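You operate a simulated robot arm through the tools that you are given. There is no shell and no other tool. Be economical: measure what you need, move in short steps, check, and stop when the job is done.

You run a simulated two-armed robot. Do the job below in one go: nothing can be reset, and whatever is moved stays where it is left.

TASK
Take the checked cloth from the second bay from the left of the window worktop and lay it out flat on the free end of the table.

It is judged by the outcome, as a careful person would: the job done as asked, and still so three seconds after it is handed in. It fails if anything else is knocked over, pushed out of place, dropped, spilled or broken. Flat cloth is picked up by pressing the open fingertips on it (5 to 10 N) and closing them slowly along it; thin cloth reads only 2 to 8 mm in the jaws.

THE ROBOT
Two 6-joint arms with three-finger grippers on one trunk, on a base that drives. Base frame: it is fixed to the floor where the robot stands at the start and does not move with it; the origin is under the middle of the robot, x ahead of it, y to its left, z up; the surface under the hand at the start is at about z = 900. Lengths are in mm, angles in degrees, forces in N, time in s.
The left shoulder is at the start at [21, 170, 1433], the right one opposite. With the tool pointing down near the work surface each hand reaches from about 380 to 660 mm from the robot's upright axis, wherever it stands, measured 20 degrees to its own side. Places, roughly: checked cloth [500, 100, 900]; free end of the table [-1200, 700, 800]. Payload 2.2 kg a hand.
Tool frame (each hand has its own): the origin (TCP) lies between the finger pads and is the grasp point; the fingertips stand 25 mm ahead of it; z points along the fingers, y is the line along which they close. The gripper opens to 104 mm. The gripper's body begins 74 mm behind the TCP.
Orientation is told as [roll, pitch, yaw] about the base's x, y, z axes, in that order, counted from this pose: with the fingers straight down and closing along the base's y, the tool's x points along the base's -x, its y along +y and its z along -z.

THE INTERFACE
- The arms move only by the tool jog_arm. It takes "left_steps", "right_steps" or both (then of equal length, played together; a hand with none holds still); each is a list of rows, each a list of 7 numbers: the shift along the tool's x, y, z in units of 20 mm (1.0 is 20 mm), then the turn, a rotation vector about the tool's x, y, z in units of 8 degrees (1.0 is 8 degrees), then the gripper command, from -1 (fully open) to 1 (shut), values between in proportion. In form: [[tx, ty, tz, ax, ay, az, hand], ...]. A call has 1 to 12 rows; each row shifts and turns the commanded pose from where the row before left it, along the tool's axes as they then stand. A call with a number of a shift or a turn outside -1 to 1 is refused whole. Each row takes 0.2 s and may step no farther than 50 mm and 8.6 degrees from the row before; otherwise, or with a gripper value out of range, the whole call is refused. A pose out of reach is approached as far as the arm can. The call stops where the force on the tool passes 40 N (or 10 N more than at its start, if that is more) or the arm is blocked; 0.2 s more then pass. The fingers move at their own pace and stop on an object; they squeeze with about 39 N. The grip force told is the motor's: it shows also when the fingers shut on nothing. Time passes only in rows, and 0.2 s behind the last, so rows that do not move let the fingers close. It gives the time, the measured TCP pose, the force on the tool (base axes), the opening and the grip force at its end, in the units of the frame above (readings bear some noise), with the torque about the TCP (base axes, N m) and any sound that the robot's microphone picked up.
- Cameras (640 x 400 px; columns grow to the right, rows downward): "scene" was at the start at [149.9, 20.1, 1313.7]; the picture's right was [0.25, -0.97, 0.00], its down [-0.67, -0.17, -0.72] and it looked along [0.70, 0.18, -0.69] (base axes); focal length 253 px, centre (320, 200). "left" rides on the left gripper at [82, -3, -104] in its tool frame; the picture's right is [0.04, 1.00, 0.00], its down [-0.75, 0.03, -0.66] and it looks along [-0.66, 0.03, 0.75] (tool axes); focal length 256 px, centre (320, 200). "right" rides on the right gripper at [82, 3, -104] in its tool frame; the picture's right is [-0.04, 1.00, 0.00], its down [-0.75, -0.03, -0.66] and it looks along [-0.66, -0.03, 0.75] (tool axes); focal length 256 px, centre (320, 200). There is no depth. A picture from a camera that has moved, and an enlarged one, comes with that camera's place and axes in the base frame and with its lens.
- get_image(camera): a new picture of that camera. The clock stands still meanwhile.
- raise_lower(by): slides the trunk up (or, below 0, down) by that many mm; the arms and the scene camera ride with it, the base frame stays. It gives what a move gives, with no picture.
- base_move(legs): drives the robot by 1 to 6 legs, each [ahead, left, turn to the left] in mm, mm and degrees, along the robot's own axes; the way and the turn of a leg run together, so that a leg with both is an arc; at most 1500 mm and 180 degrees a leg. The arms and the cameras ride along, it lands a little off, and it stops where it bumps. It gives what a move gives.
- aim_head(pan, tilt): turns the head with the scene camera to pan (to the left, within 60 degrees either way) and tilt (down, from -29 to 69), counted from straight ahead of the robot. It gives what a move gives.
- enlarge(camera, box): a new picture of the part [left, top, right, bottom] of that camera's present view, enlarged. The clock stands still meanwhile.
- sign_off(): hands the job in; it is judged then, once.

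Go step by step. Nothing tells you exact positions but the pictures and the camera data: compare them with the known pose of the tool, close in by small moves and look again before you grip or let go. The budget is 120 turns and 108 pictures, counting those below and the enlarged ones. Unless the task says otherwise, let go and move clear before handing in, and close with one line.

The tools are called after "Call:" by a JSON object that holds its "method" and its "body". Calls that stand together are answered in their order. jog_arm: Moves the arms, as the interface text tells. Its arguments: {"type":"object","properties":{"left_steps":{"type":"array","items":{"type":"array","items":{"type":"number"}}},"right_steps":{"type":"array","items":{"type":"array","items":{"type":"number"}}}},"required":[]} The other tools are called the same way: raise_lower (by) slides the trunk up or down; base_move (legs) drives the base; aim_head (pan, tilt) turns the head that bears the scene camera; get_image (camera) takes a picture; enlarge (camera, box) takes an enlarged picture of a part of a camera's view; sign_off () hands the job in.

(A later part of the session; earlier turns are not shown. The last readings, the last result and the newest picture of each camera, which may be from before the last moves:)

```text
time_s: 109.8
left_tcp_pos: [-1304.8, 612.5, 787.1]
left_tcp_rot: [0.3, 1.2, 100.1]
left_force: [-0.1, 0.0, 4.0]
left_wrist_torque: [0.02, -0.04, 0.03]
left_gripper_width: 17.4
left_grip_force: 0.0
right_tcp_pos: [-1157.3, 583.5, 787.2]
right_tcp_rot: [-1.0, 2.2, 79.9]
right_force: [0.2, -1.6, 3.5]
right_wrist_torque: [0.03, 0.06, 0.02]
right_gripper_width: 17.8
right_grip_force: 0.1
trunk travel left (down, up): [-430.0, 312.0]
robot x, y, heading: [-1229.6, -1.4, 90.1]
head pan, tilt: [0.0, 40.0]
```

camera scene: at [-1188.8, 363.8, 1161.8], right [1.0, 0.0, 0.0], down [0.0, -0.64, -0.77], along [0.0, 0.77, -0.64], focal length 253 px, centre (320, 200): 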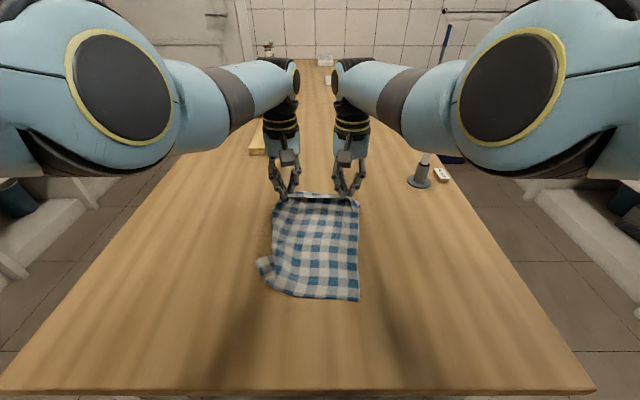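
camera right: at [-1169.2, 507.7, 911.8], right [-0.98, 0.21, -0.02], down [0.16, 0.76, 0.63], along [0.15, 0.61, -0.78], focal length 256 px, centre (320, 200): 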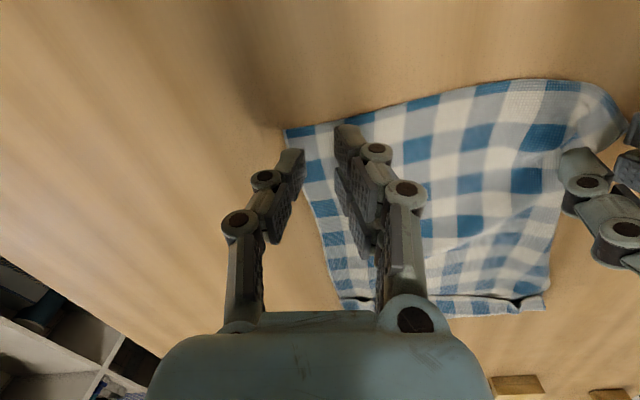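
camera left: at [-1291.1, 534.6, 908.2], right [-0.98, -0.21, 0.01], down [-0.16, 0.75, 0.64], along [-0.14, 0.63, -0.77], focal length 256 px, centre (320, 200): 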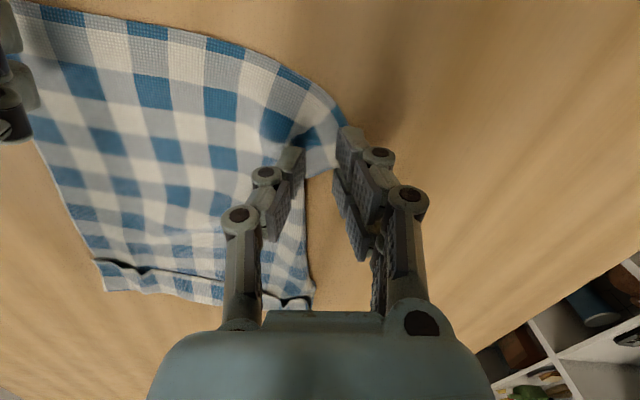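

Call:
{"method": "raise_lower", "body": {"by": -1.5}}

Call:
{"method": "jog_arm", "body": {"left_steps": [[0, 0, 0, 0, 0, 0, 0.71], [0, 0, 0, 0, 0, 0, 0.76], [0, 0, 0, 0, 0, 0, 0.81], [0, 0, 0, 0, 0, 0, 0.86], [0, 0, 0, 0, 0, 0, 0.91], [0, 0, 0, 0, 0, 0, 0.96], [0, 0, 0, 0, 0, 0, 1], [0, 0, 0, 0, 0, 0, 1], [0, 0, 0, 0, 0, 0, 1]], "right_steps": [[0, 0, 0, 0, 0, 0, 0.71], [0, 0, 0, 0, 0, 0, 0.76], [0, 0, 0, 0, 0, 0, 0.81], [0, 0, 0, 0, 0, 0, 0.86], [0, 0, 0, 0, 0, 0, 0.91], [0, 0, 0, 0, 0, 0, 0.96], [0, 0, 0, 0, 0, 0, 1], [0, 0, 0, 0, 0, 0, 1], [0, 0, 0, 0, 0, 0, 1]]}}

Call:
{"method": "raise_lower", "body": {"by": 60}}

Call:
{"method": "enlarge", "body": {"camera": "scene", "box": [240, 130, 420, 250]}}

```text
time_s: 110.3
left_tcp_pos: [-1304.9, 612.1, 786.8]
left_tcp_rot: [0.3, 1.0, 100.1]
left_force: [1.1, 1.8, 8.6]
left_wrist_torque: [0.08, -0.06, 0.02]
left_gripper_width: 18.3
left_grip_force: 0.4
right_tcp_pos: [-1155.6, 582.9, 787.1]
right_tcp_rot: [-0.8, 1.9, 79.9]
right_force: [-1.7, 1.3, 9.6]
right_wrist_torque: [0.17, 0.11, 0.02]
right_gripper_width: 18.4
right_grip_force: 0.1
trunk travel left (down, up): [-428.0, 314.0]
robot x, y, heading: [-1233.8, 0.1, 90.0]
head pan, tilt: [0.0, 40.0]
```

```text
time_s: 112.3
left_tcp_pos: [-1305.3, 611.7, 786.0]
left_tcp_rot: [0.3, 1.1, 100.2]
left_force: [2.6, 2.0, 10.5]
left_wrist_torque: [0.12, -0.09, 0.0]
left_gripper_width: 1.6
left_grip_force: 31.3
right_tcp_pos: [-1156.0, 583.9, 787.0]
right_tcp_rot: [-0.8, 2.0, 79.8]
right_force: [-1.6, 0.2, 13.8]
right_wrist_torque: [0.18, 0.03, 0.01]
right_gripper_width: 3.1
right_grip_force: 31.6
trunk travel left (down, up): [-428.0, 314.0]
robot x, y, heading: [-1239.1, 1.2, 90.0]
head pan, tilt: [0.0, 40.0]
```

```text
time_s: 113.3
left_tcp_pos: [-1305.1, 612.6, 845.1]
left_tcp_rot: [0.3, 1.2, 100.1]
left_force: [0.8, -0.2, 0.0]
left_wrist_torque: [-0.03, -0.03, 0.04]
left_gripper_width: 1.7
left_grip_force: 30.9
right_tcp_pos: [-1155.7, 583.3, 845.6]
right_tcp_rot: [-1.0, 2.2, 79.8]
right_force: [-0.4, -0.7, -0.2]
right_wrist_torque: [0.0, 0.02, 0.01]
right_gripper_width: 2.7
right_grip_force: 32.7
trunk travel left (down, up): [-488.0, 254.0]
robot x, y, heading: [-1237.4, 6.0, 90.1]
head pan, tilt: [0.0, 40.0]
```

```text
3.33 times, centred on (330, 190) of scene
camera zoom: at [-1234.8, 157.4, 1180.7], right [1.0, 0.0, 0.0], down [0.0, -0.64, -0.77], along [0.0, 0.77, -0.64], focal length 844 px, centre (287, 233)
```

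zoom: 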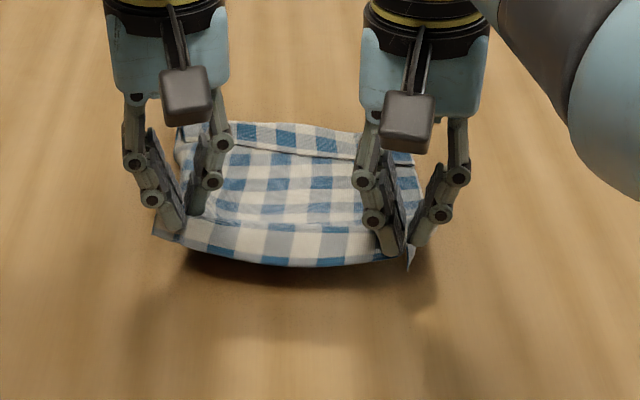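

Both corners are held. I'll lift until the cloth hangs free, then square up and spread the hands to tension the edge.

Call:
{"method": "raise_lower", "body": {"by": 240}}

Call:
{"method": "jog_arm", "body": {"left_steps": [[0, 0.25, 0, 0, 0, 0, 1], [0, 0.25, 0, 0, 0, 0, 1]], "right_steps": [[-0.5, 0.1, 0, 0, 0, 0, 1], [-0.5, 0.1, 0, 0, 0, 0, 1]]}}

Call:
{"method": "get_image", "body": {"camera": "scene"}}

```text
time_s: 115.8
left_tcp_pos: [-1306.1, 613.1, 1089.1]
left_tcp_rot: [0.3, 0.9, 100.2]
left_force: [0.9, 0.7, 0.4]
left_wrist_torque: [-0.01, 0.0, 0.03]
left_gripper_width: 1.6
left_grip_force: 30.8
right_tcp_pos: [-1157.0, 584.4, 1085.4]
right_tcp_rot: [-0.9, 2.2, 80.0]
right_force: [0.1, -0.7, -0.4]
right_wrist_torque: [0.0, 0.03, 0.01]
right_gripper_width: 2.9
right_grip_force: 31.8
trunk travel left (down, up): [-728.0, 14.0]
robot x, y, heading: [-1233.7, -0.5, 90.2]
head pan, tilt: [0.0, 40.0]
```

```text
time_s: 116.4
left_tcp_pos: [-1315.3, 612.9, 1088.4]
left_tcp_rot: [0.3, 0.8, 100.2]
left_force: [2.5, 0.0, -0.6]
left_wrist_torque: [0.0, -0.08, 0.02]
left_gripper_width: 1.7
left_grip_force: 30.6
right_tcp_pos: [-1157.8, 604.0, 1083.6]
right_tcp_rot: [-0.9, 2.2, 79.9]
right_force: [-3.7, -0.7, -0.7]
right_wrist_torque: [0.0, 0.05, 0.02]
right_gripper_width: 2.7
right_grip_force: 31.7
trunk travel left (down, up): [-728.0, 14.0]
robot x, y, heading: [-1232.6, -4.2, 90.1]
head pan, tilt: [0.0, 40.0]
```

```text
34 pictures are left
camera scene: at [-1234.9, 155.9, 1422.3], right [1.0, 0.0, 0.0], down [0.0, -0.64, -0.77], along [0.0, 0.77, -0.64], focal length 253 px, centre (320, 200)
```

scene: 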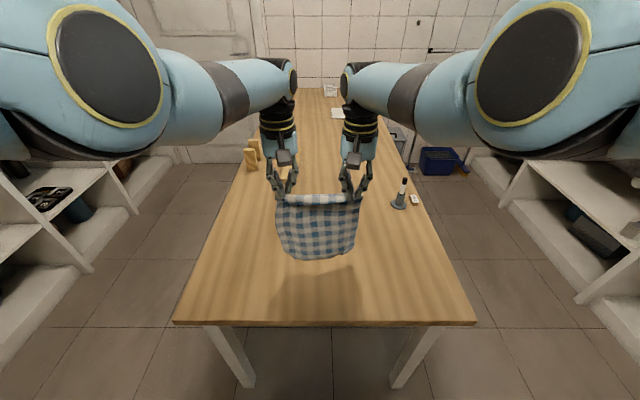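

Call:
{"method": "enlarge", "body": {"camera": "scene", "box": [250, 170, 390, 280]}}

```text
3.64 times, centred on (320, 225) of scene
camera zoom: at [-1234.9, 155.9, 1422.3], right [1.0, 0.0, 0.0], down [0.0, -0.64, -0.77], along [0.0, 0.77, -0.64], focal length 920 px, centre (320, 109)
```

zoom: 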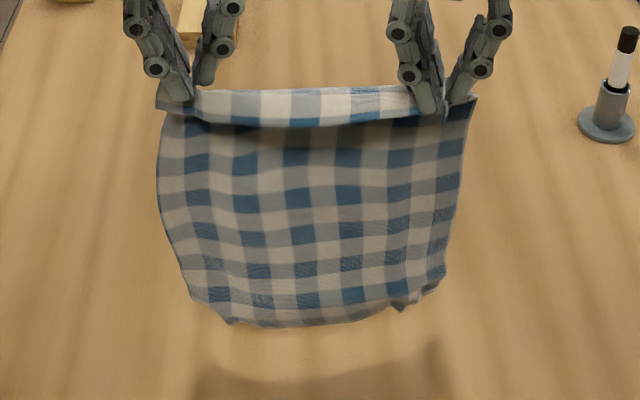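

The cloth hangs well, but the bottom hem is still folded behind. Dragging it forward with that hem underneath should let table friction pull it open, so I'll lower a little, draw forward, then lift and check.

Call:
{"method": "raise_lower", "body": {"by": -55}}

Call:
{"method": "base_move", "body": {"legs": [[60, 0, 0]]}}

Call:
{"method": "raise_lower", "body": {"by": -50}}

Call:
{"method": "base_move", "body": {"legs": [[150, 0, 0]]}}

Call:
{"method": "enlarge", "body": {"camera": "scene", "box": [250, 170, 390, 280]}}

Call:
{"method": "raise_lower", "body": {"by": 110}}

Call:
{"method": "enlarge", "body": {"camera": "scene", "box": [250, 170, 390, 280]}}

```text
time_s: 117.4
left_tcp_pos: [-1315.1, 610.0, 1035.0]
left_tcp_rot: [0.4, 0.9, 100.2]
left_force: [3.2, -0.2, -0.2]
left_wrist_torque: [0.01, -0.09, 0.04]
left_gripper_width: 1.3
left_grip_force: 31.0
right_tcp_pos: [-1157.6, 604.7, 1030.0]
right_tcp_rot: [-0.8, 2.1, 79.9]
right_force: [-3.9, 0.0, -0.1]
right_wrist_torque: [0.0, 0.13, 0.02]
right_gripper_width: 2.8
right_grip_force: 31.7
trunk travel left (down, up): [-673.0, 69.0]
robot x, y, heading: [-1234.4, 0.4, 90.0]
head pan, tilt: [0.0, 40.0]
```

```text
time_s: 118.3
left_tcp_pos: [-1315.2, 669.0, 1034.3]
left_tcp_rot: [0.3, 0.9, 100.1]
left_force: [3.8, 0.1, -1.3]
left_wrist_torque: [0.02, -0.13, 0.07]
left_gripper_width: 1.5
left_grip_force: 30.5
right_tcp_pos: [-1156.6, 662.0, 1031.2]
right_tcp_rot: [-0.9, 2.0, 79.8]
right_force: [-3.5, 0.3, -0.1]
right_wrist_torque: [-0.05, 0.07, 0.02]
right_gripper_width: 2.8
right_grip_force: 31.9
trunk travel left (down, up): [-673.0, 69.0]
robot x, y, heading: [-1236.5, 60.8, 90.0]
head pan, tilt: [0.0, 40.0]
```

```text
time_s: 119.3
left_tcp_pos: [-1314.5, 670.1, 985.0]
left_tcp_rot: [0.4, 0.7, 100.1]
left_force: [3.6, -0.1, -0.5]
left_wrist_torque: [0.02, -0.11, 0.05]
left_gripper_width: 1.5
left_grip_force: 31.0
right_tcp_pos: [-1156.5, 662.3, 981.5]
right_tcp_rot: [-0.9, 2.2, 79.7]
right_force: [-3.5, -0.2, -0.2]
right_wrist_torque: [-0.02, 0.14, 0.0]
right_gripper_width: 2.9
right_grip_force: 31.5
trunk travel left (down, up): [-623.0, 119.0]
robot x, y, heading: [-1233.9, 58.7, 89.9]
head pan, tilt: [0.0, 40.0]
```

```text
time_s: 120.6
left_tcp_pos: [-1316.4, 822.0, 983.1]
left_tcp_rot: [0.3, 0.9, 100.2]
left_force: [4.1, 1.2, -0.8]
left_wrist_torque: [-0.05, -0.09, 0.07]
left_gripper_width: 1.7
left_grip_force: 31.1
right_tcp_pos: [-1157.4, 814.6, 979.0]
right_tcp_rot: [-0.9, 2.1, 80.0]
right_force: [-4.2, 0.0, -0.1]
right_wrist_torque: [-0.02, 0.08, 0.05]
right_gripper_width: 2.9
right_grip_force: 31.7
trunk travel left (down, up): [-623.0, 119.0]
robot x, y, heading: [-1236.8, 207.9, 89.8]
head pan, tilt: [0.0, 40.0]
```

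```text
3.64 times, centred on (320, 225) of scene
camera zoom: at [-1235.1, 365.9, 1317.0], right [1.0, 0.0, 0.0], down [0.0, -0.64, -0.77], along [0.0, 0.77, -0.64], focal length 920 px, centre (320, 109)
```

zoom: 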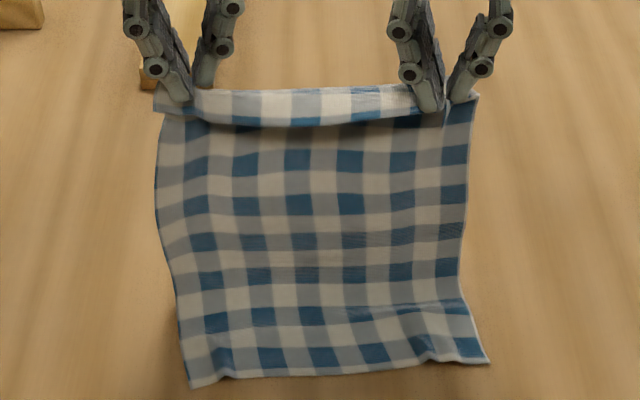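

```text
time_s: 122.0
left_tcp_pos: [-1315.6, 819.8, 1093.1]
left_tcp_rot: [0.2, 0.8, 100.2]
left_force: [3.4, 0.2, -0.5]
left_wrist_torque: [-0.01, -0.11, -0.01]
left_gripper_width: 1.5
left_grip_force: 30.8
right_tcp_pos: [-1157.8, 814.5, 1088.6]
right_tcp_rot: [-0.9, 2.1, 79.9]
right_force: [-2.7, -0.2, 0.4]
right_wrist_torque: [-0.02, 0.1, 0.03]
right_gripper_width: 2.7
right_grip_force: 32.0
trunk travel left (down, up): [-733.0, 9.0]
robot x, y, heading: [-1233.7, 209.6, 90.2]
head pan, tilt: [0.0, 40.0]
```

```text
3.64 times, centred on (320, 225) of scene
camera zoom: at [-1235.1, 364.6, 1427.3], right [1.0, 0.0, 0.0], down [0.0, -0.64, -0.77], along [0.0, 0.77, -0.64], focal length 920 px, centre (320, 109)
```

zoom: 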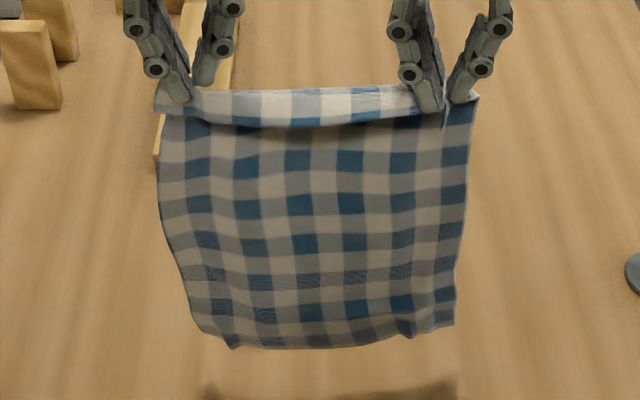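

The hem has opened and the cloth hangs full length. Now I'll lay it the other way: far edge first, hands coming back toward me, so the gripped hem lands outward.

Call:
{"method": "raise_lower", "body": {"by": -35}}

Call:
{"method": "base_move", "body": {"legs": [[-30, 0, 0]]}}

Call:
{"method": "raise_lower", "body": {"by": -40}}

Call:
{"method": "base_move", "body": {"legs": [[-45, 0, 0]]}}

Call:
{"method": "raise_lower", "body": {"by": -45}}

Call:
{"method": "base_move", "body": {"legs": [[-45, 0, 0]]}}

Call:
{"method": "get_image", "body": {"camera": "scene"}}

Call:
{"method": "get_image", "body": {"camera": "left"}}

```text
time_s: 122.8
left_tcp_pos: [-1316.3, 820.2, 1060.0]
left_tcp_rot: [0.3, 0.7, 100.2]
left_force: [3.8, -0.3, -1.5]
left_wrist_torque: [-0.01, -0.06, 0.04]
left_gripper_width: 1.8
left_grip_force: 30.5
right_tcp_pos: [-1157.8, 813.2, 1054.5]
right_tcp_rot: [-0.8, 2.1, 79.9]
right_force: [-2.8, -0.6, -0.5]
right_wrist_torque: [0.02, 0.1, 0.0]
right_gripper_width: 2.6
right_grip_force: 31.7
trunk travel left (down, up): [-698.0, 44.0]
robot x, y, heading: [-1232.6, 212.6, 89.9]
head pan, tilt: [0.0, 40.0]
```

```text
time_s: 123.7
left_tcp_pos: [-1314.8, 791.6, 1057.8]
left_tcp_rot: [0.3, 0.9, 100.1]
left_force: [3.5, 0.4, 0.5]
left_wrist_torque: [0.0, -0.09, 0.01]
left_gripper_width: 1.2
left_grip_force: 30.3
right_tcp_pos: [-1157.3, 785.1, 1054.3]
right_tcp_rot: [-0.9, 2.2, 79.9]
right_force: [-3.8, 0.3, 0.8]
right_wrist_torque: [0.0, 0.09, 0.04]
right_gripper_width: 2.8
right_grip_force: 32.1
trunk travel left (down, up): [-698.0, 44.0]
robot x, y, heading: [-1234.2, 180.2, 90.1]
head pan, tilt: [0.0, 40.0]
```

```text
time_s: 124.5
left_tcp_pos: [-1315.4, 791.1, 1018.7]
left_tcp_rot: [0.2, 0.8, 100.2]
left_force: [3.5, 0.6, -0.6]
left_wrist_torque: [0.02, -0.09, 0.01]
left_gripper_width: 1.5
left_grip_force: 31.1
right_tcp_pos: [-1156.2, 785.1, 1013.5]
right_tcp_rot: [-0.9, 2.0, 79.8]
right_force: [-3.7, -0.7, -0.1]
right_wrist_torque: [-0.03, 0.08, 0.0]
right_gripper_width: 2.8
right_grip_force: 32.1
trunk travel left (down, up): [-658.0, 84.0]
robot x, y, heading: [-1229.6, 180.7, 90.0]
head pan, tilt: [0.0, 40.0]
```

```text
time_s: 125.4
left_tcp_pos: [-1315.7, 745.8, 1019.3]
left_tcp_rot: [0.2, 0.7, 100.2]
left_force: [3.4, -0.8, -0.7]
left_wrist_torque: [0.04, -0.07, 0.04]
left_gripper_width: 1.6
left_grip_force: 31.2
right_tcp_pos: [-1157.6, 738.4, 1015.4]
right_tcp_rot: [-0.9, 2.0, 79.9]
right_force: [-2.6, -1.5, 0.0]
right_wrist_torque: [0.01, 0.08, 0.05]
right_gripper_width: 2.6
right_grip_force: 31.6
trunk travel left (down, up): [-658.0, 84.0]
robot x, y, heading: [-1233.8, 134.5, 90.2]
head pan, tilt: [0.0, 40.0]
```

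```text
time_s: 126.3
left_tcp_pos: [-1316.0, 746.4, 974.4]
left_tcp_rot: [0.2, 0.9, 100.2]
left_force: [4.2, 0.5, -0.3]
left_wrist_torque: [-0.01, -0.07, 0.05]
left_gripper_width: 1.7
left_grip_force: 30.6
right_tcp_pos: [-1157.4, 739.9, 968.6]
right_tcp_rot: [-1.0, 2.1, 79.9]
right_force: [-3.1, -0.1, -0.3]
right_wrist_torque: [-0.02, 0.09, -0.01]
right_gripper_width: 2.9
right_grip_force: 32.4
trunk travel left (down, up): [-613.0, 129.0]
robot x, y, heading: [-1233.3, 133.6, 90.2]
head pan, tilt: [0.0, 40.0]
```

```text
time_s: 127.2
left_tcp_pos: [-1315.5, 700.0, 975.3]
left_tcp_rot: [0.2, 0.7, 100.2]
left_force: [3.3, -0.3, -0.3]
left_wrist_torque: [0.05, -0.08, 0.02]
left_gripper_width: 1.6
left_grip_force: 30.5
right_tcp_pos: [-1158.5, 693.6, 969.6]
right_tcp_rot: [-0.9, 2.0, 79.9]
right_force: [-2.5, -1.0, 0.2]
right_wrist_torque: [0.09, 0.11, 0.02]
right_gripper_width: 2.9
right_grip_force: 32.0
trunk travel left (down, up): [-613.0, 129.0]
robot x, y, heading: [-1233.4, 89.5, 90.1]
head pan, tilt: [0.0, 40.0]
```

```text
30 pictures are left
camera scene: at [-1234.9, 244.4, 1307.4], right [1.0, 0.0, 0.0], down [0.0, -0.64, -0.77], along [0.0, 0.77, -0.64], focal length 253 px, centre (320, 200)
```

scene: 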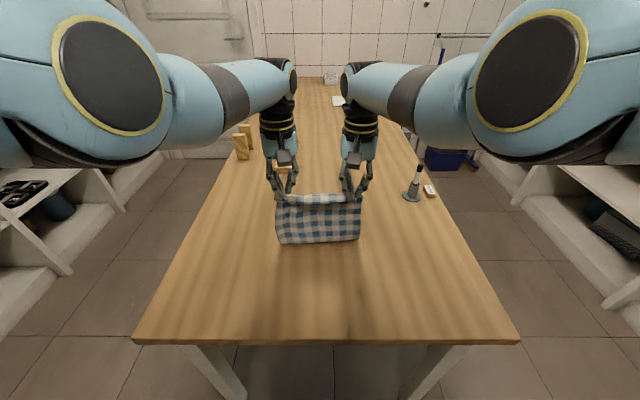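

```text
29 pictures are left
camera left: at [-1297.3, 622.6, 1079.2], right [-0.98, -0.22, 0.0], down [-0.16, 0.75, 0.65], along [-0.14, 0.63, -0.76], focal length 256 px, centre (320, 200)
```

left: 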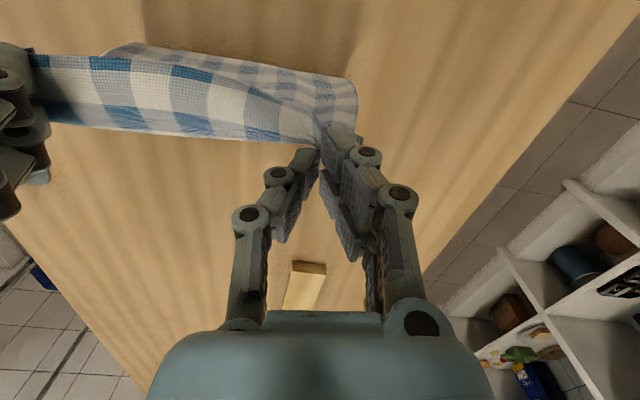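

Call:
{"method": "enlarge", "body": {"camera": "scene", "box": [250, 170, 390, 280]}}

Call:
{"method": "get_image", "body": {"camera": "right"}}

```text
3.64 times, centred on (320, 225) of scene
camera zoom: at [-1234.9, 244.4, 1307.4], right [1.0, 0.0, 0.0], down [0.0, -0.64, -0.77], along [0.0, 0.77, -0.64], focal length 920 px, centre (320, 109)
```

zoom: 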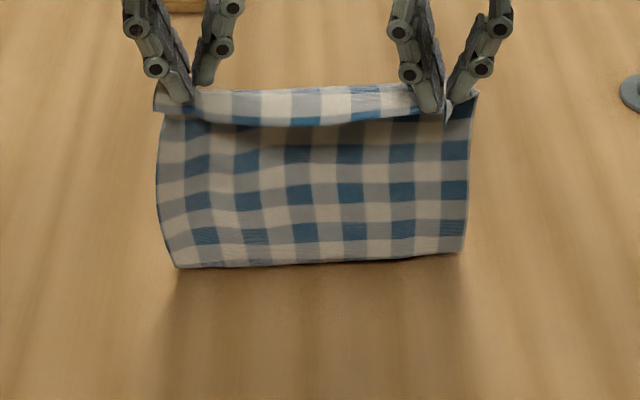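

```text
27 pictures are left
camera right: at [-1174.8, 618.2, 1076.6], right [-0.98, 0.21, -0.02], down [0.16, 0.76, 0.63], along [0.15, 0.61, -0.78], focal length 256 px, centre (320, 200)
```

right: 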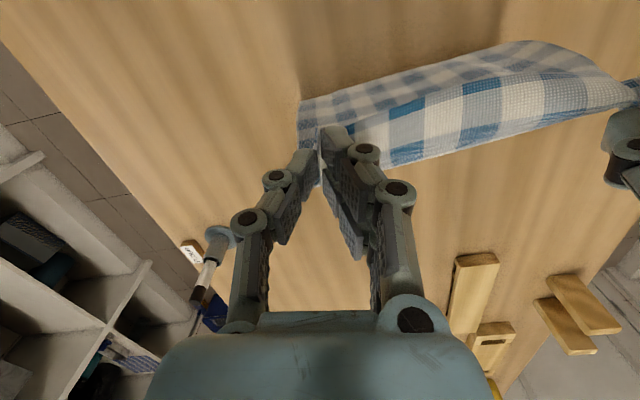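

The trailing part is hidden behind the hanging sheet, as expected, and the geometry is consistent. I'll continue backward and down.

Call:
{"method": "raise_lower", "body": {"by": -40}}

Call:
{"method": "base_move", "body": {"legs": [[-50, 0, 0]]}}

Call:
{"method": "raise_lower", "body": {"by": -40}}

Call:
{"method": "base_move", "body": {"legs": [[-45, 0, 0]]}}

Call:
{"method": "get_image", "body": {"camera": "left"}}

Call:
{"method": "enlarge", "body": {"camera": "scene", "box": [250, 150, 390, 260]}}

```text
time_s: 128.0
left_tcp_pos: [-1315.3, 701.5, 934.0]
left_tcp_rot: [0.1, 0.7, 100.3]
left_force: [2.5, 0.4, -0.1]
left_wrist_torque: [0.03, -0.11, 0.06]
left_gripper_width: 1.3
left_grip_force: 30.7
right_tcp_pos: [-1157.7, 695.3, 929.4]
right_tcp_rot: [-0.9, 2.1, 80.0]
right_force: [-3.3, -0.1, 1.5]
right_wrist_torque: [0.0, 0.11, 0.05]
right_gripper_width: 3.1
right_grip_force: 31.7
trunk travel left (down, up): [-573.0, 169.0]
robot x, y, heading: [-1237.3, 90.1, 90.1]
head pan, tilt: [0.0, 40.0]
```

```text
time_s: 128.9
left_tcp_pos: [-1315.2, 650.4, 935.6]
left_tcp_rot: [0.2, 0.6, 100.2]
left_force: [3.9, 0.1, -0.3]
left_wrist_torque: [0.07, -0.08, 0.03]
left_gripper_width: 1.4
left_grip_force: 31.0
right_tcp_pos: [-1158.0, 643.6, 929.2]
right_tcp_rot: [-0.9, 1.9, 79.9]
right_force: [-3.2, -1.0, 0.2]
right_wrist_torque: [0.01, 0.09, 0.04]
right_gripper_width: 2.8
right_grip_force: 31.9
trunk travel left (down, up): [-573.0, 169.0]
robot x, y, heading: [-1234.3, 45.0, 89.8]
head pan, tilt: [0.0, 40.0]
```

```text
time_s: 129.8
left_tcp_pos: [-1316.3, 651.5, 894.0]
left_tcp_rot: [0.2, 0.8, 100.1]
left_force: [3.7, 0.5, -0.9]
left_wrist_torque: [0.0, -0.07, 0.02]
left_gripper_width: 1.5
left_grip_force: 31.3
right_tcp_pos: [-1158.3, 645.4, 889.4]
right_tcp_rot: [-0.9, 2.1, 79.8]
right_force: [-3.3, -0.5, -0.3]
right_wrist_torque: [0.02, 0.09, 0.02]
right_gripper_width: 2.5
right_grip_force: 32.4
trunk travel left (down, up): [-533.0, 209.0]
robot x, y, heading: [-1235.5, 40.4, 89.9]
head pan, tilt: [0.0, 40.0]
```

```text
time_s: 130.7
left_tcp_pos: [-1316.1, 605.4, 895.8]
left_tcp_rot: [0.2, 0.7, 100.3]
left_force: [3.1, -0.7, 0.5]
left_wrist_torque: [0.06, -0.06, 0.03]
left_gripper_width: 1.3
left_grip_force: 30.5
right_tcp_pos: [-1157.4, 597.7, 889.8]
right_tcp_rot: [-0.9, 2.0, 80.0]
right_force: [-3.5, -1.3, 0.5]
right_wrist_torque: [0.04, 0.14, 0.01]
right_gripper_width: 2.4
right_grip_force: 31.9
trunk travel left (down, up): [-533.0, 209.0]
robot x, y, heading: [-1231.9, -4.9, 89.8]
head pan, tilt: [0.0, 40.0]
```

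```text
26 pictures are left
camera left: at [-1297.1, 526.5, 999.6], right [-0.98, -0.22, 0.0], down [-0.16, 0.74, 0.65], along [-0.14, 0.63, -0.76], focal length 256 px, centre (320, 200)
```

left: 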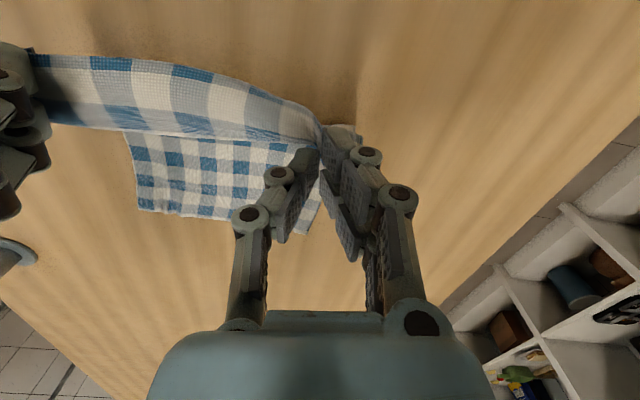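

```text
3.64 times, centred on (320, 205) of scene
camera zoom: at [-1234.7, 149.0, 1226.9], right [1.0, 0.0, 0.0], down [0.0, -0.64, -0.77], along [0.0, 0.77, -0.64], focal length 920 px, centre (320, 182)
```

zoom: 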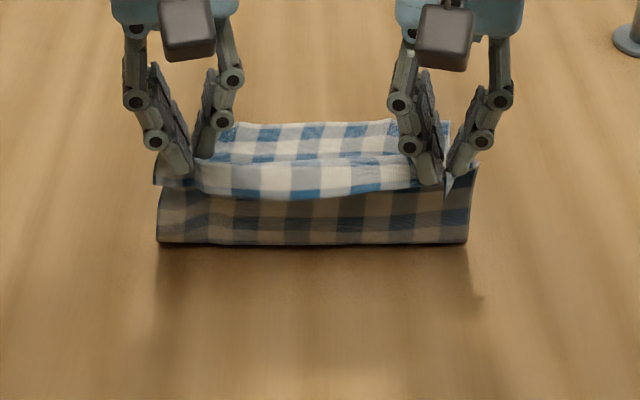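

The tail lies flat at full width ahead of the hands, with its far edge at y≈789. I'll finish the last stretch down to the table.

Call:
{"method": "raise_lower", "body": {"by": -38}}

Call:
{"method": "base_move", "body": {"legs": [[-38, 0, 0]]}}

Call:
{"method": "raise_lower", "body": {"by": -38}}

Call:
{"method": "base_move", "body": {"legs": [[-32, 0, 0]]}}

Call:
{"method": "raise_lower", "body": {"by": -22}}

Call:
{"method": "get_image", "body": {"camera": "scene"}}

Call:
{"method": "enlarge", "body": {"camera": "scene", "box": [240, 120, 400, 240]}}

```text
time_s: 131.5
left_tcp_pos: [-1314.0, 606.1, 855.8]
left_tcp_rot: [0.2, 0.8, 100.3]
left_force: [2.5, -0.4, 0.1]
left_wrist_torque: [-0.03, -0.07, 0.04]
left_gripper_width: 1.6
left_grip_force: 30.7
right_tcp_pos: [-1156.9, 600.3, 851.0]
right_tcp_rot: [-0.9, 2.1, 80.0]
right_force: [-3.1, 0.2, 0.1]
right_wrist_torque: [-0.03, 0.13, 0.08]
right_gripper_width: 3.0
right_grip_force: 31.6
trunk travel left (down, up): [-495.0, 247.0]
robot x, y, heading: [-1232.5, -8.6, 90.4]
head pan, tilt: [0.0, 40.0]
```

```text
time_s: 132.3
left_tcp_pos: [-1314.4, 566.0, 856.5]
left_tcp_rot: [0.3, 0.7, 100.2]
left_force: [2.9, -0.5, 0.1]
left_wrist_torque: [0.08, -0.06, 0.05]
left_gripper_width: 1.4
left_grip_force: 30.9
right_tcp_pos: [-1157.5, 559.3, 852.4]
right_tcp_rot: [-0.9, 1.9, 79.9]
right_force: [-3.2, -1.8, 1.6]
right_wrist_torque: [0.06, 0.11, 0.06]
right_gripper_width: 2.7
right_grip_force: 32.1
trunk travel left (down, up): [-495.0, 247.0]
robot x, y, heading: [-1234.7, -44.6, 90.1]
head pan, tilt: [0.0, 40.0]
```

```text
time_s: 133.2
left_tcp_pos: [-1314.6, 568.0, 818.3]
left_tcp_rot: [0.2, 0.8, 100.2]
left_force: [2.4, -1.0, -0.4]
left_wrist_torque: [0.02, -0.06, 0.01]
left_gripper_width: 1.3
left_grip_force: 30.6
right_tcp_pos: [-1156.8, 561.1, 814.3]
right_tcp_rot: [-0.9, 2.1, 79.8]
right_force: [-2.3, -0.4, 0.1]
right_wrist_torque: [0.0, 0.11, 0.02]
right_gripper_width: 2.7
right_grip_force: 31.9
trunk travel left (down, up): [-457.0, 285.0]
robot x, y, heading: [-1230.4, -40.1, 90.3]
head pan, tilt: [0.0, 40.0]
```

```text
time_s: 134.0
left_tcp_pos: [-1314.8, 533.4, 819.6]
left_tcp_rot: [0.1, 0.7, 100.2]
left_force: [3.4, -0.8, -0.2]
left_wrist_torque: [0.03, -0.06, 0.02]
left_gripper_width: 1.5
left_grip_force: 30.2
right_tcp_pos: [-1158.8, 527.4, 813.8]
right_tcp_rot: [-0.8, 1.9, 79.9]
right_force: [-2.9, -1.8, 1.1]
right_wrist_torque: [0.05, 0.09, 0.04]
right_gripper_width: 2.8
right_grip_force: 31.9
trunk travel left (down, up): [-457.0, 285.0]
robot x, y, heading: [-1232.9, -75.7, 90.3]
head pan, tilt: [0.0, 40.0]
```

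```text
time_s: 134.7
left_tcp_pos: [-1314.2, 535.9, 796.4]
left_tcp_rot: [0.1, 0.8, 100.2]
left_force: [2.6, 0.3, -0.4]
left_wrist_torque: [0.01, -0.07, 0.04]
left_gripper_width: 1.4
left_grip_force: 31.1
right_tcp_pos: [-1158.0, 528.4, 792.1]
right_tcp_rot: [-0.8, 2.1, 79.9]
right_force: [-2.5, 0.9, -0.2]
right_wrist_torque: [0.0, 0.11, 0.0]
right_gripper_width: 2.9
right_grip_force: 31.8
trunk travel left (down, up): [-435.0, 307.0]
robot x, y, heading: [-1235.2, -75.9, 90.2]
head pan, tilt: [0.0, 40.0]
```

```text
24 pictures are left
camera scene: at [-1234.6, 83.3, 1126.7], right [1.0, 0.0, 0.0], down [0.0, -0.64, -0.77], along [0.0, 0.77, -0.64], focal length 253 px, centre (320, 200)
```

scene: 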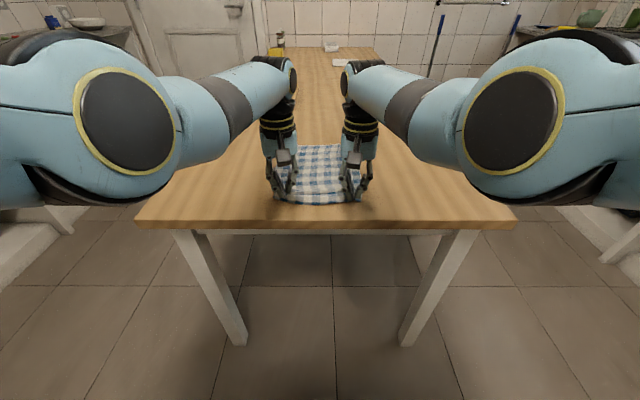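

```text
3.33 times, centred on (320, 180) of scene
camera zoom: at [-1234.6, 83.3, 1126.7], right [1.0, 0.0, 0.0], down [0.0, -0.64, -0.77], along [0.0, 0.77, -0.64], focal length 844 px, centre (320, 267)
```

zoom: 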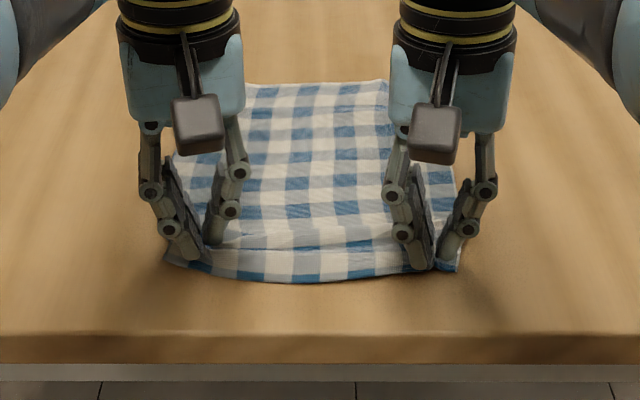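

Nearly there. I'll draw back 10 mm to take out the last slack, settle both hands onto the table, and open slowly under light pressure.

Call:
{"method": "base_move", "body": {"legs": [[-12, 0, 0]]}}

Call:
{"method": "raise_lower", "body": {"by": -5}}

Call:
{"method": "jog_arm", "body": {"left_steps": [[0, 0, 0.2, 0, 0, 0, 1], [0, 0, 0, 0, 0, 0, 1]]}}

```text
time_s: 135.4
left_tcp_pos: [-1316.0, 523.6, 796.1]
left_tcp_rot: [0.1, 0.8, 100.2]
left_force: [2.3, 0.8, -0.3]
left_wrist_torque: [0.0, -0.1, 0.05]
left_gripper_width: 1.4
left_grip_force: 30.3
right_tcp_pos: [-1156.9, 516.9, 791.2]
right_tcp_rot: [-0.8, 2.1, 80.0]
right_force: [-3.4, -0.1, 0.1]
right_wrist_torque: [0.01, 0.06, 0.06]
right_gripper_width: 3.0
right_grip_force: 31.2
trunk travel left (down, up): [-435.0, 307.0]
robot x, y, heading: [-1234.7, -87.4, 90.1]
head pan, tilt: [0.0, 40.0]
```

```text
time_s: 136.0
left_tcp_pos: [-1315.1, 523.9, 791.2]
left_tcp_rot: [0.2, 0.8, 100.2]
left_force: [1.5, -0.3, 0.0]
left_wrist_torque: [0.01, -0.05, 0.04]
left_gripper_width: 1.5
left_grip_force: 30.5
right_tcp_pos: [-1157.6, 517.8, 786.5]
right_tcp_rot: [-0.8, 2.1, 79.8]
right_force: [-2.6, -0.1, 6.2]
right_wrist_torque: [-0.01, 0.08, 0.05]
right_gripper_width: 2.9
right_grip_force: 31.7
trunk travel left (down, up): [-430.0, 312.0]
robot x, y, heading: [-1235.4, -86.0, 90.1]
head pan, tilt: [0.0, 40.0]
```

```text
time_s: 136.6
left_tcp_pos: [-1315.1, 523.5, 789.0]
left_tcp_rot: [0.2, 0.7, 100.2]
left_force: [3.4, 0.7, 4.2]
left_wrist_torque: [0.01, -0.07, 0.04]
left_gripper_width: 1.5
left_grip_force: 31.2
right_tcp_pos: [-1158.2, 517.3, 786.5]
right_tcp_rot: [-0.9, 2.0, 80.0]
right_force: [-4.1, 0.4, 6.1]
right_wrist_torque: [0.05, 0.11, 0.08]
right_gripper_width: 3.0
right_grip_force: 32.2
trunk travel left (down, up): [-430.0, 312.0]
robot x, y, heading: [-1235.6, -85.1, 90.1]
head pan, tilt: [0.0, 40.0]
```

Both touch with 4–6 N. I'll open slowly so the tips draw the pleats apart.

Call:
{"method": "jog_arm", "body": {"left_steps": [[0, 0, 0, 0, 0, 0, 0.96], [0, 0, 0, 0, 0, 0, 0.9], [0, 0, 0, 0, 0, 0, 0.84], [0, 0, 0, 0, 0, 0, 0.78], [0, 0, 0, 0, 0, 0, 0.72], [0, 0, 0, 0, 0, 0, 0.66], [0, 0, 0, 0, 0, 0, 0.62]], "right_steps": [[0, 0, 0, 0, 0, 0, 0.96], [0, 0, 0, 0, 0, 0, 0.9], [0, 0, 0, 0, 0, 0, 0.84], [0, 0, 0, 0, 0, 0, 0.78], [0, 0, 0, 0, 0, 0, 0.72], [0, 0, 0, 0, 0, 0, 0.66], [0, 0, 0, 0, 0, 0, 0.62]]}}

Call:
{"method": "raise_lower", "body": {"by": 100}}

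Call:
{"method": "enlarge", "body": {"camera": "scene", "box": [240, 120, 400, 240]}}

Call:
{"method": "get_image", "body": {"camera": "left"}}

Call:
{"method": "get_image", "body": {"camera": "right"}}

```text
time_s: 138.2
left_tcp_pos: [-1315.0, 523.4, 788.4]
left_tcp_rot: [0.1, 0.7, 100.2]
left_force: [0.3, 0.1, 2.3]
left_wrist_torque: [0.03, 0.02, 0.01]
left_gripper_width: 20.7
left_grip_force: 0.1
right_tcp_pos: [-1156.7, 517.6, 787.4]
right_tcp_rot: [-0.9, 2.1, 80.0]
right_force: [1.3, 0.2, 7.4]
right_wrist_torque: [0.03, 0.03, 0.02]
right_gripper_width: 19.7
right_grip_force: 0.0
trunk travel left (down, up): [-430.0, 312.0]
robot x, y, heading: [-1234.8, -87.3, 90.1]
head pan, tilt: [0.0, 40.0]
```

```text
time_s: 139.5
left_tcp_pos: [-1315.4, 523.5, 886.8]
left_tcp_rot: [0.2, 1.0, 100.2]
left_force: [-0.2, 0.4, -0.1]
left_wrist_torque: [-0.03, -0.01, 0.03]
left_gripper_width: 19.6
left_grip_force: 0.1
right_tcp_pos: [-1158.0, 517.7, 886.6]
right_tcp_rot: [-0.8, 2.1, 79.8]
right_force: [-0.1, 0.6, -0.5]
right_wrist_torque: [-0.03, 0.0, -0.01]
right_gripper_width: 19.5
right_grip_force: 0.0
trunk travel left (down, up): [-530.0, 212.0]
robot x, y, heading: [-1235.0, -90.0, 90.2]
head pan, tilt: [0.0, 40.0]
```

```text
3.33 times, centred on (320, 180) of scene
camera zoom: at [-1234.5, 69.5, 1223.3], right [1.0, 0.0, 0.0], down [0.0, -0.64, -0.77], along [0.0, 0.77, -0.64], focal length 844 px, centre (320, 267)
```

zoom: 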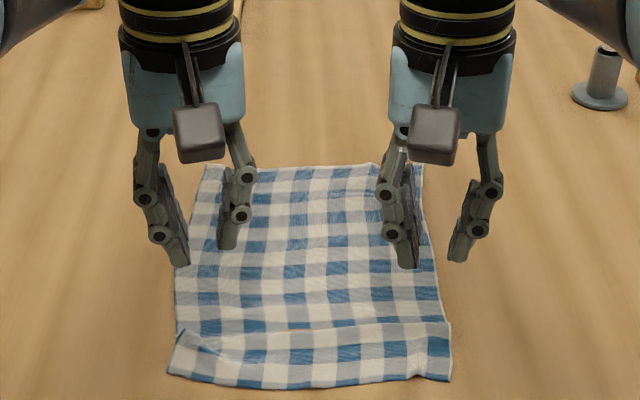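

```text
21 pictures are left
camera left: at [-1297.0, 446.3, 991.2], right [-0.98, -0.22, 0.0], down [-0.16, 0.75, 0.65], along [-0.14, 0.63, -0.76], focal length 256 px, centre (320, 200)
```

left: 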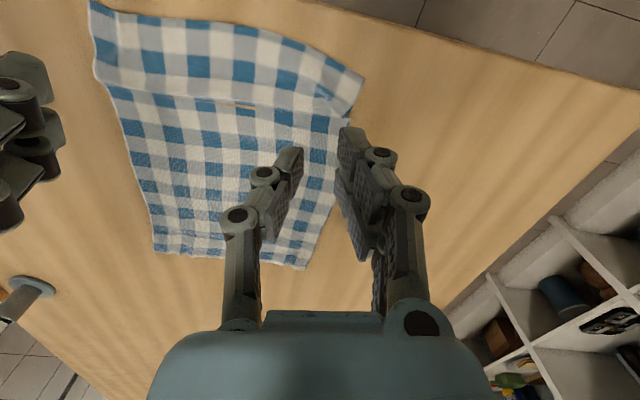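

```text
20 pictures are left
camera right: at [-1174.8, 442.1, 992.7], right [-0.98, 0.21, -0.02], down [0.16, 0.76, 0.63], along [0.15, 0.61, -0.78], focal length 256 px, centre (320, 200)
```

right: 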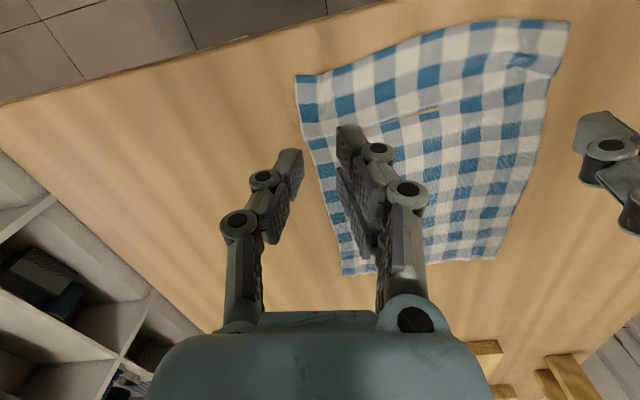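

Almost flat: the near edge is at y≈496, the far edge at y≈784, full width, with one shallow crease about 55 mm from the near edge. I'll press the near strip with both hands and draw it about 14 mm toward me to take that out.

Call:
{"method": "raise_lower", "body": {"by": -96}}

Call:
{"method": "raise_lower", "body": {"by": -5}}

```text
time_s: 140.8
left_tcp_pos: [-1314.2, 523.1, 790.6]
left_tcp_rot: [0.2, 0.7, 100.2]
left_force: [0.6, -1.2, 1.4]
left_wrist_torque: [0.02, -0.01, 0.0]
left_gripper_width: 19.8
left_grip_force: 0.2
right_tcp_pos: [-1156.9, 517.0, 790.2]
right_tcp_rot: [-0.8, 2.1, 79.9]
right_force: [-0.1, -0.1, 0.1]
right_wrist_torque: [0.03, -0.01, 0.0]
right_gripper_width: 19.9
right_grip_force: 0.1
trunk travel left (down, up): [-434.0, 308.0]
robot x, y, heading: [-1231.5, -87.9, 90.2]
head pan, tilt: [0.0, 40.0]
```

```text
time_s: 141.3
left_tcp_pos: [-1314.4, 524.4, 787.3]
left_tcp_rot: [0.1, 0.8, 100.2]
left_force: [-0.8, 0.5, 5.0]
left_wrist_torque: [-0.02, 0.14, 0.0]
left_gripper_width: 20.3
left_grip_force: 0.1
right_tcp_pos: [-1158.1, 517.8, 787.1]
right_tcp_rot: [-0.8, 2.0, 79.9]
right_force: [-2.1, -0.2, 7.2]
right_wrist_torque: [0.11, 0.09, 0.01]
right_gripper_width: 18.9
right_grip_force: 2.5
trunk travel left (down, up): [-429.0, 313.0]
robot x, y, heading: [-1233.6, -88.0, 90.1]
head pan, tilt: [0.0, 40.0]
```

Call:
{"method": "base_move", "body": {"legs": [[-16, 0, 0]]}}

Call:
{"method": "raise_lower", "body": {"by": 100}}

Call:
{"method": "enlarge", "body": {"camera": "scene", "box": [240, 120, 400, 240]}}

Call:
{"method": "get_image", "body": {"camera": "left"}}

```text
time_s: 142.1
left_tcp_pos: [-1315.5, 508.3, 786.8]
left_tcp_rot: [0.2, 0.7, 100.2]
left_force: [1.3, 1.4, 7.8]
left_wrist_torque: [-0.01, 0.08, 0.02]
left_gripper_width: 20.3
left_grip_force: 0.0
right_tcp_pos: [-1156.4, 500.2, 787.1]
right_tcp_rot: [-0.8, 1.9, 79.9]
right_force: [-0.2, 1.3, 11.9]
right_wrist_torque: [0.1, 0.07, -0.01]
right_gripper_width: 20.6
right_grip_force: 0.1
trunk travel left (down, up): [-429.0, 313.0]
robot x, y, heading: [-1230.8, -103.2, 90.0]
head pan, tilt: [0.0, 40.0]
```

```text
time_s: 143.4
left_tcp_pos: [-1315.5, 508.4, 886.5]
left_tcp_rot: [0.2, 0.9, 100.3]
left_force: [0.0, -0.1, 0.3]
left_wrist_torque: [0.0, -0.02, 0.02]
left_gripper_width: 19.9
left_grip_force: 0.1
right_tcp_pos: [-1157.2, 502.1, 886.4]
right_tcp_rot: [-0.7, 2.0, 79.9]
right_force: [0.1, 0.5, 0.4]
right_wrist_torque: [0.02, 0.0, -0.03]
right_gripper_width: 19.7
right_grip_force: 0.0
trunk travel left (down, up): [-529.0, 213.0]
robot x, y, heading: [-1235.1, -105.1, 90.2]
head pan, tilt: [0.0, 40.0]
```

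```text
3.33 times, centred on (320, 180) of scene
camera zoom: at [-1234.5, 53.5, 1222.3], right [1.0, 0.0, 0.0], down [0.0, -0.64, -0.77], along [0.0, 0.77, -0.64], focal length 844 px, centre (320, 267)
```

zoom: 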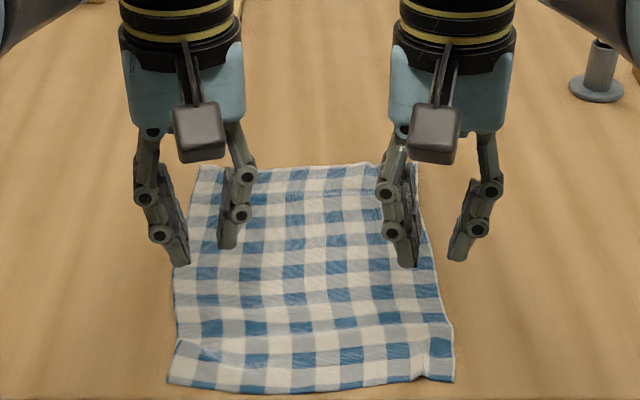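

```text
18 pictures are left
camera left: at [-1296.8, 430.4, 990.3], right [-0.98, -0.22, 0.0], down [-0.16, 0.75, 0.65], along [-0.14, 0.63, -0.76], focal length 256 px, centre (320, 200)
```

left: 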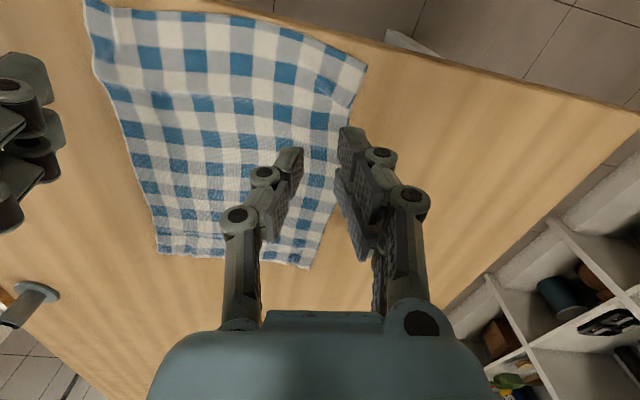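

Flatter now, but the near edge is only a couple of centimetres from the table's end. I'll press near the far edge and draw the cloth 30 mm away from me, which tensions it and moves it safely inward.

Call:
{"method": "base_move", "body": {"legs": [[238, 0, 0]]}}

Call:
{"method": "raise_lower", "body": {"by": -97}}

Call:
{"method": "enlarge", "body": {"camera": "scene", "box": [220, 170, 420, 320]}}

Call:
{"method": "raise_lower", "body": {"by": -4}}

```text
time_s: 145.2
left_tcp_pos: [-1315.4, 745.8, 885.2]
left_tcp_rot: [0.2, 0.9, 100.2]
left_force: [0.3, 0.4, -0.6]
left_wrist_torque: [-0.02, 0.0, -0.01]
left_gripper_width: 19.8
left_grip_force: 0.0
right_tcp_pos: [-1158.1, 739.2, 884.3]
right_tcp_rot: [-0.8, 2.0, 79.9]
right_force: [-0.4, -0.9, -0.1]
right_wrist_torque: [-0.05, 0.03, 0.03]
right_gripper_width: 19.7
right_grip_force: 0.2
trunk travel left (down, up): [-529.0, 213.0]
robot x, y, heading: [-1238.2, 133.1, 90.4]
head pan, tilt: [0.0, 40.0]
```

```text
time_s: 146.5
left_tcp_pos: [-1315.9, 743.9, 789.4]
left_tcp_rot: [0.2, 0.8, 100.2]
left_force: [-0.5, -0.6, -1.2]
left_wrist_torque: [0.01, 0.02, -0.01]
left_gripper_width: 19.7
left_grip_force: 0.1
right_tcp_pos: [-1158.4, 737.7, 790.0]
right_tcp_rot: [-0.8, 2.1, 80.0]
right_force: [-0.6, -0.6, -0.4]
right_wrist_torque: [-0.02, 0.01, -0.01]
right_gripper_width: 19.5
right_grip_force: 0.0
trunk travel left (down, up): [-432.0, 310.0]
robot x, y, heading: [-1229.8, 134.8, 90.5]
head pan, tilt: [0.0, 40.0]
```

```text
2.67 times, centred on (320, 245) of scene
camera zoom: at [-1235.2, 291.7, 1123.7], right [1.0, 0.0, 0.0], down [0.0, -0.64, -0.77], along [0.0, 0.77, -0.64], focal length 675 px, centre (320, 80)
```

zoom: 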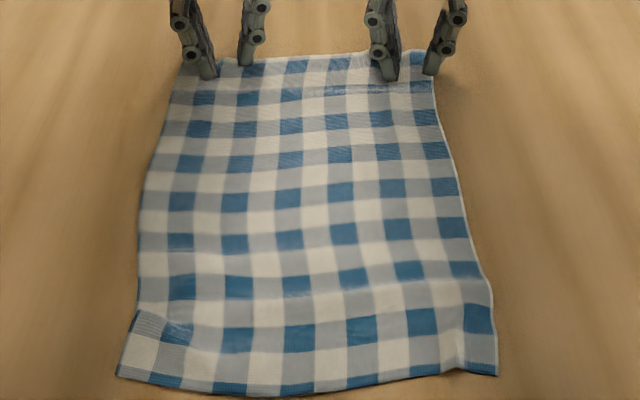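

```text
time_s: 147.1
left_tcp_pos: [-1315.2, 743.4, 787.4]
left_tcp_rot: [0.1, 0.6, 100.3]
left_force: [0.7, 0.4, 6.6]
left_wrist_torque: [0.01, -0.02, 0.0]
left_gripper_width: 19.9
left_grip_force: 0.2
right_tcp_pos: [-1158.9, 737.3, 785.8]
right_tcp_rot: [-0.8, 1.8, 79.9]
right_force: [-0.6, 0.9, 10.2]
right_wrist_torque: [0.13, 0.02, -0.01]
right_gripper_width: 19.7
right_grip_force: 2.3
trunk travel left (down, up): [-428.0, 314.0]
robot x, y, heading: [-1234.5, 130.5, 90.3]
head pan, tilt: [0.0, 40.0]
```

Fingertips are on the cloth near its far edge. I'll draw it away from me, then lift.

Call:
{"method": "base_move", "body": {"legs": [[40, 0, 0]]}}

Call:
{"method": "raise_lower", "body": {"by": 120}}

Call:
{"method": "enlarge", "body": {"camera": "scene", "box": [220, 180, 420, 330]}}

```text
time_s: 147.9
left_tcp_pos: [-1314.4, 782.9, 786.5]
left_tcp_rot: [0.1, 0.5, 100.3]
left_force: [0.3, -0.1, 10.0]
left_wrist_torque: [0.01, -0.03, 0.01]
left_gripper_width: 19.1
left_grip_force: 0.1
right_tcp_pos: [-1158.3, 776.5, 787.0]
right_tcp_rot: [-0.8, 1.9, 79.9]
right_force: [0.1, -0.2, 9.4]
right_wrist_torque: [0.06, 0.03, 0.05]
right_gripper_width: 21.3
right_grip_force: 0.1
trunk travel left (down, up): [-428.0, 314.0]
robot x, y, heading: [-1235.3, 172.7, 90.3]
head pan, tilt: [0.0, 40.0]
```

```text
time_s: 149.4
left_tcp_pos: [-1314.9, 785.2, 905.5]
left_tcp_rot: [0.1, 0.8, 100.3]
left_force: [-0.4, -0.2, 0.7]
left_wrist_torque: [0.01, 0.03, 0.01]
left_gripper_width: 19.9
left_grip_force: 0.0
right_tcp_pos: [-1158.1, 778.8, 904.2]
right_tcp_rot: [-0.8, 2.1, 79.9]
right_force: [-0.7, -1.0, -0.2]
right_wrist_torque: [0.03, -0.01, 0.0]
right_gripper_width: 19.7
right_grip_force: 0.1
trunk travel left (down, up): [-548.0, 194.0]
robot x, y, heading: [-1232.0, 173.6, 90.1]
head pan, tilt: [0.0, 40.0]
```

```text
2.67 times, centred on (320, 255) of scene
camera zoom: at [-1235.2, 329.3, 1241.5], right [1.0, 0.0, 0.0], down [0.0, -0.64, -0.77], along [0.0, 0.77, -0.64], focal length 675 px, centre (320, 53)
```

zoom: 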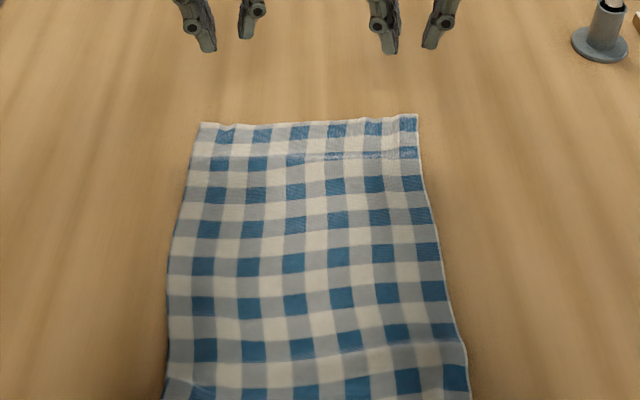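

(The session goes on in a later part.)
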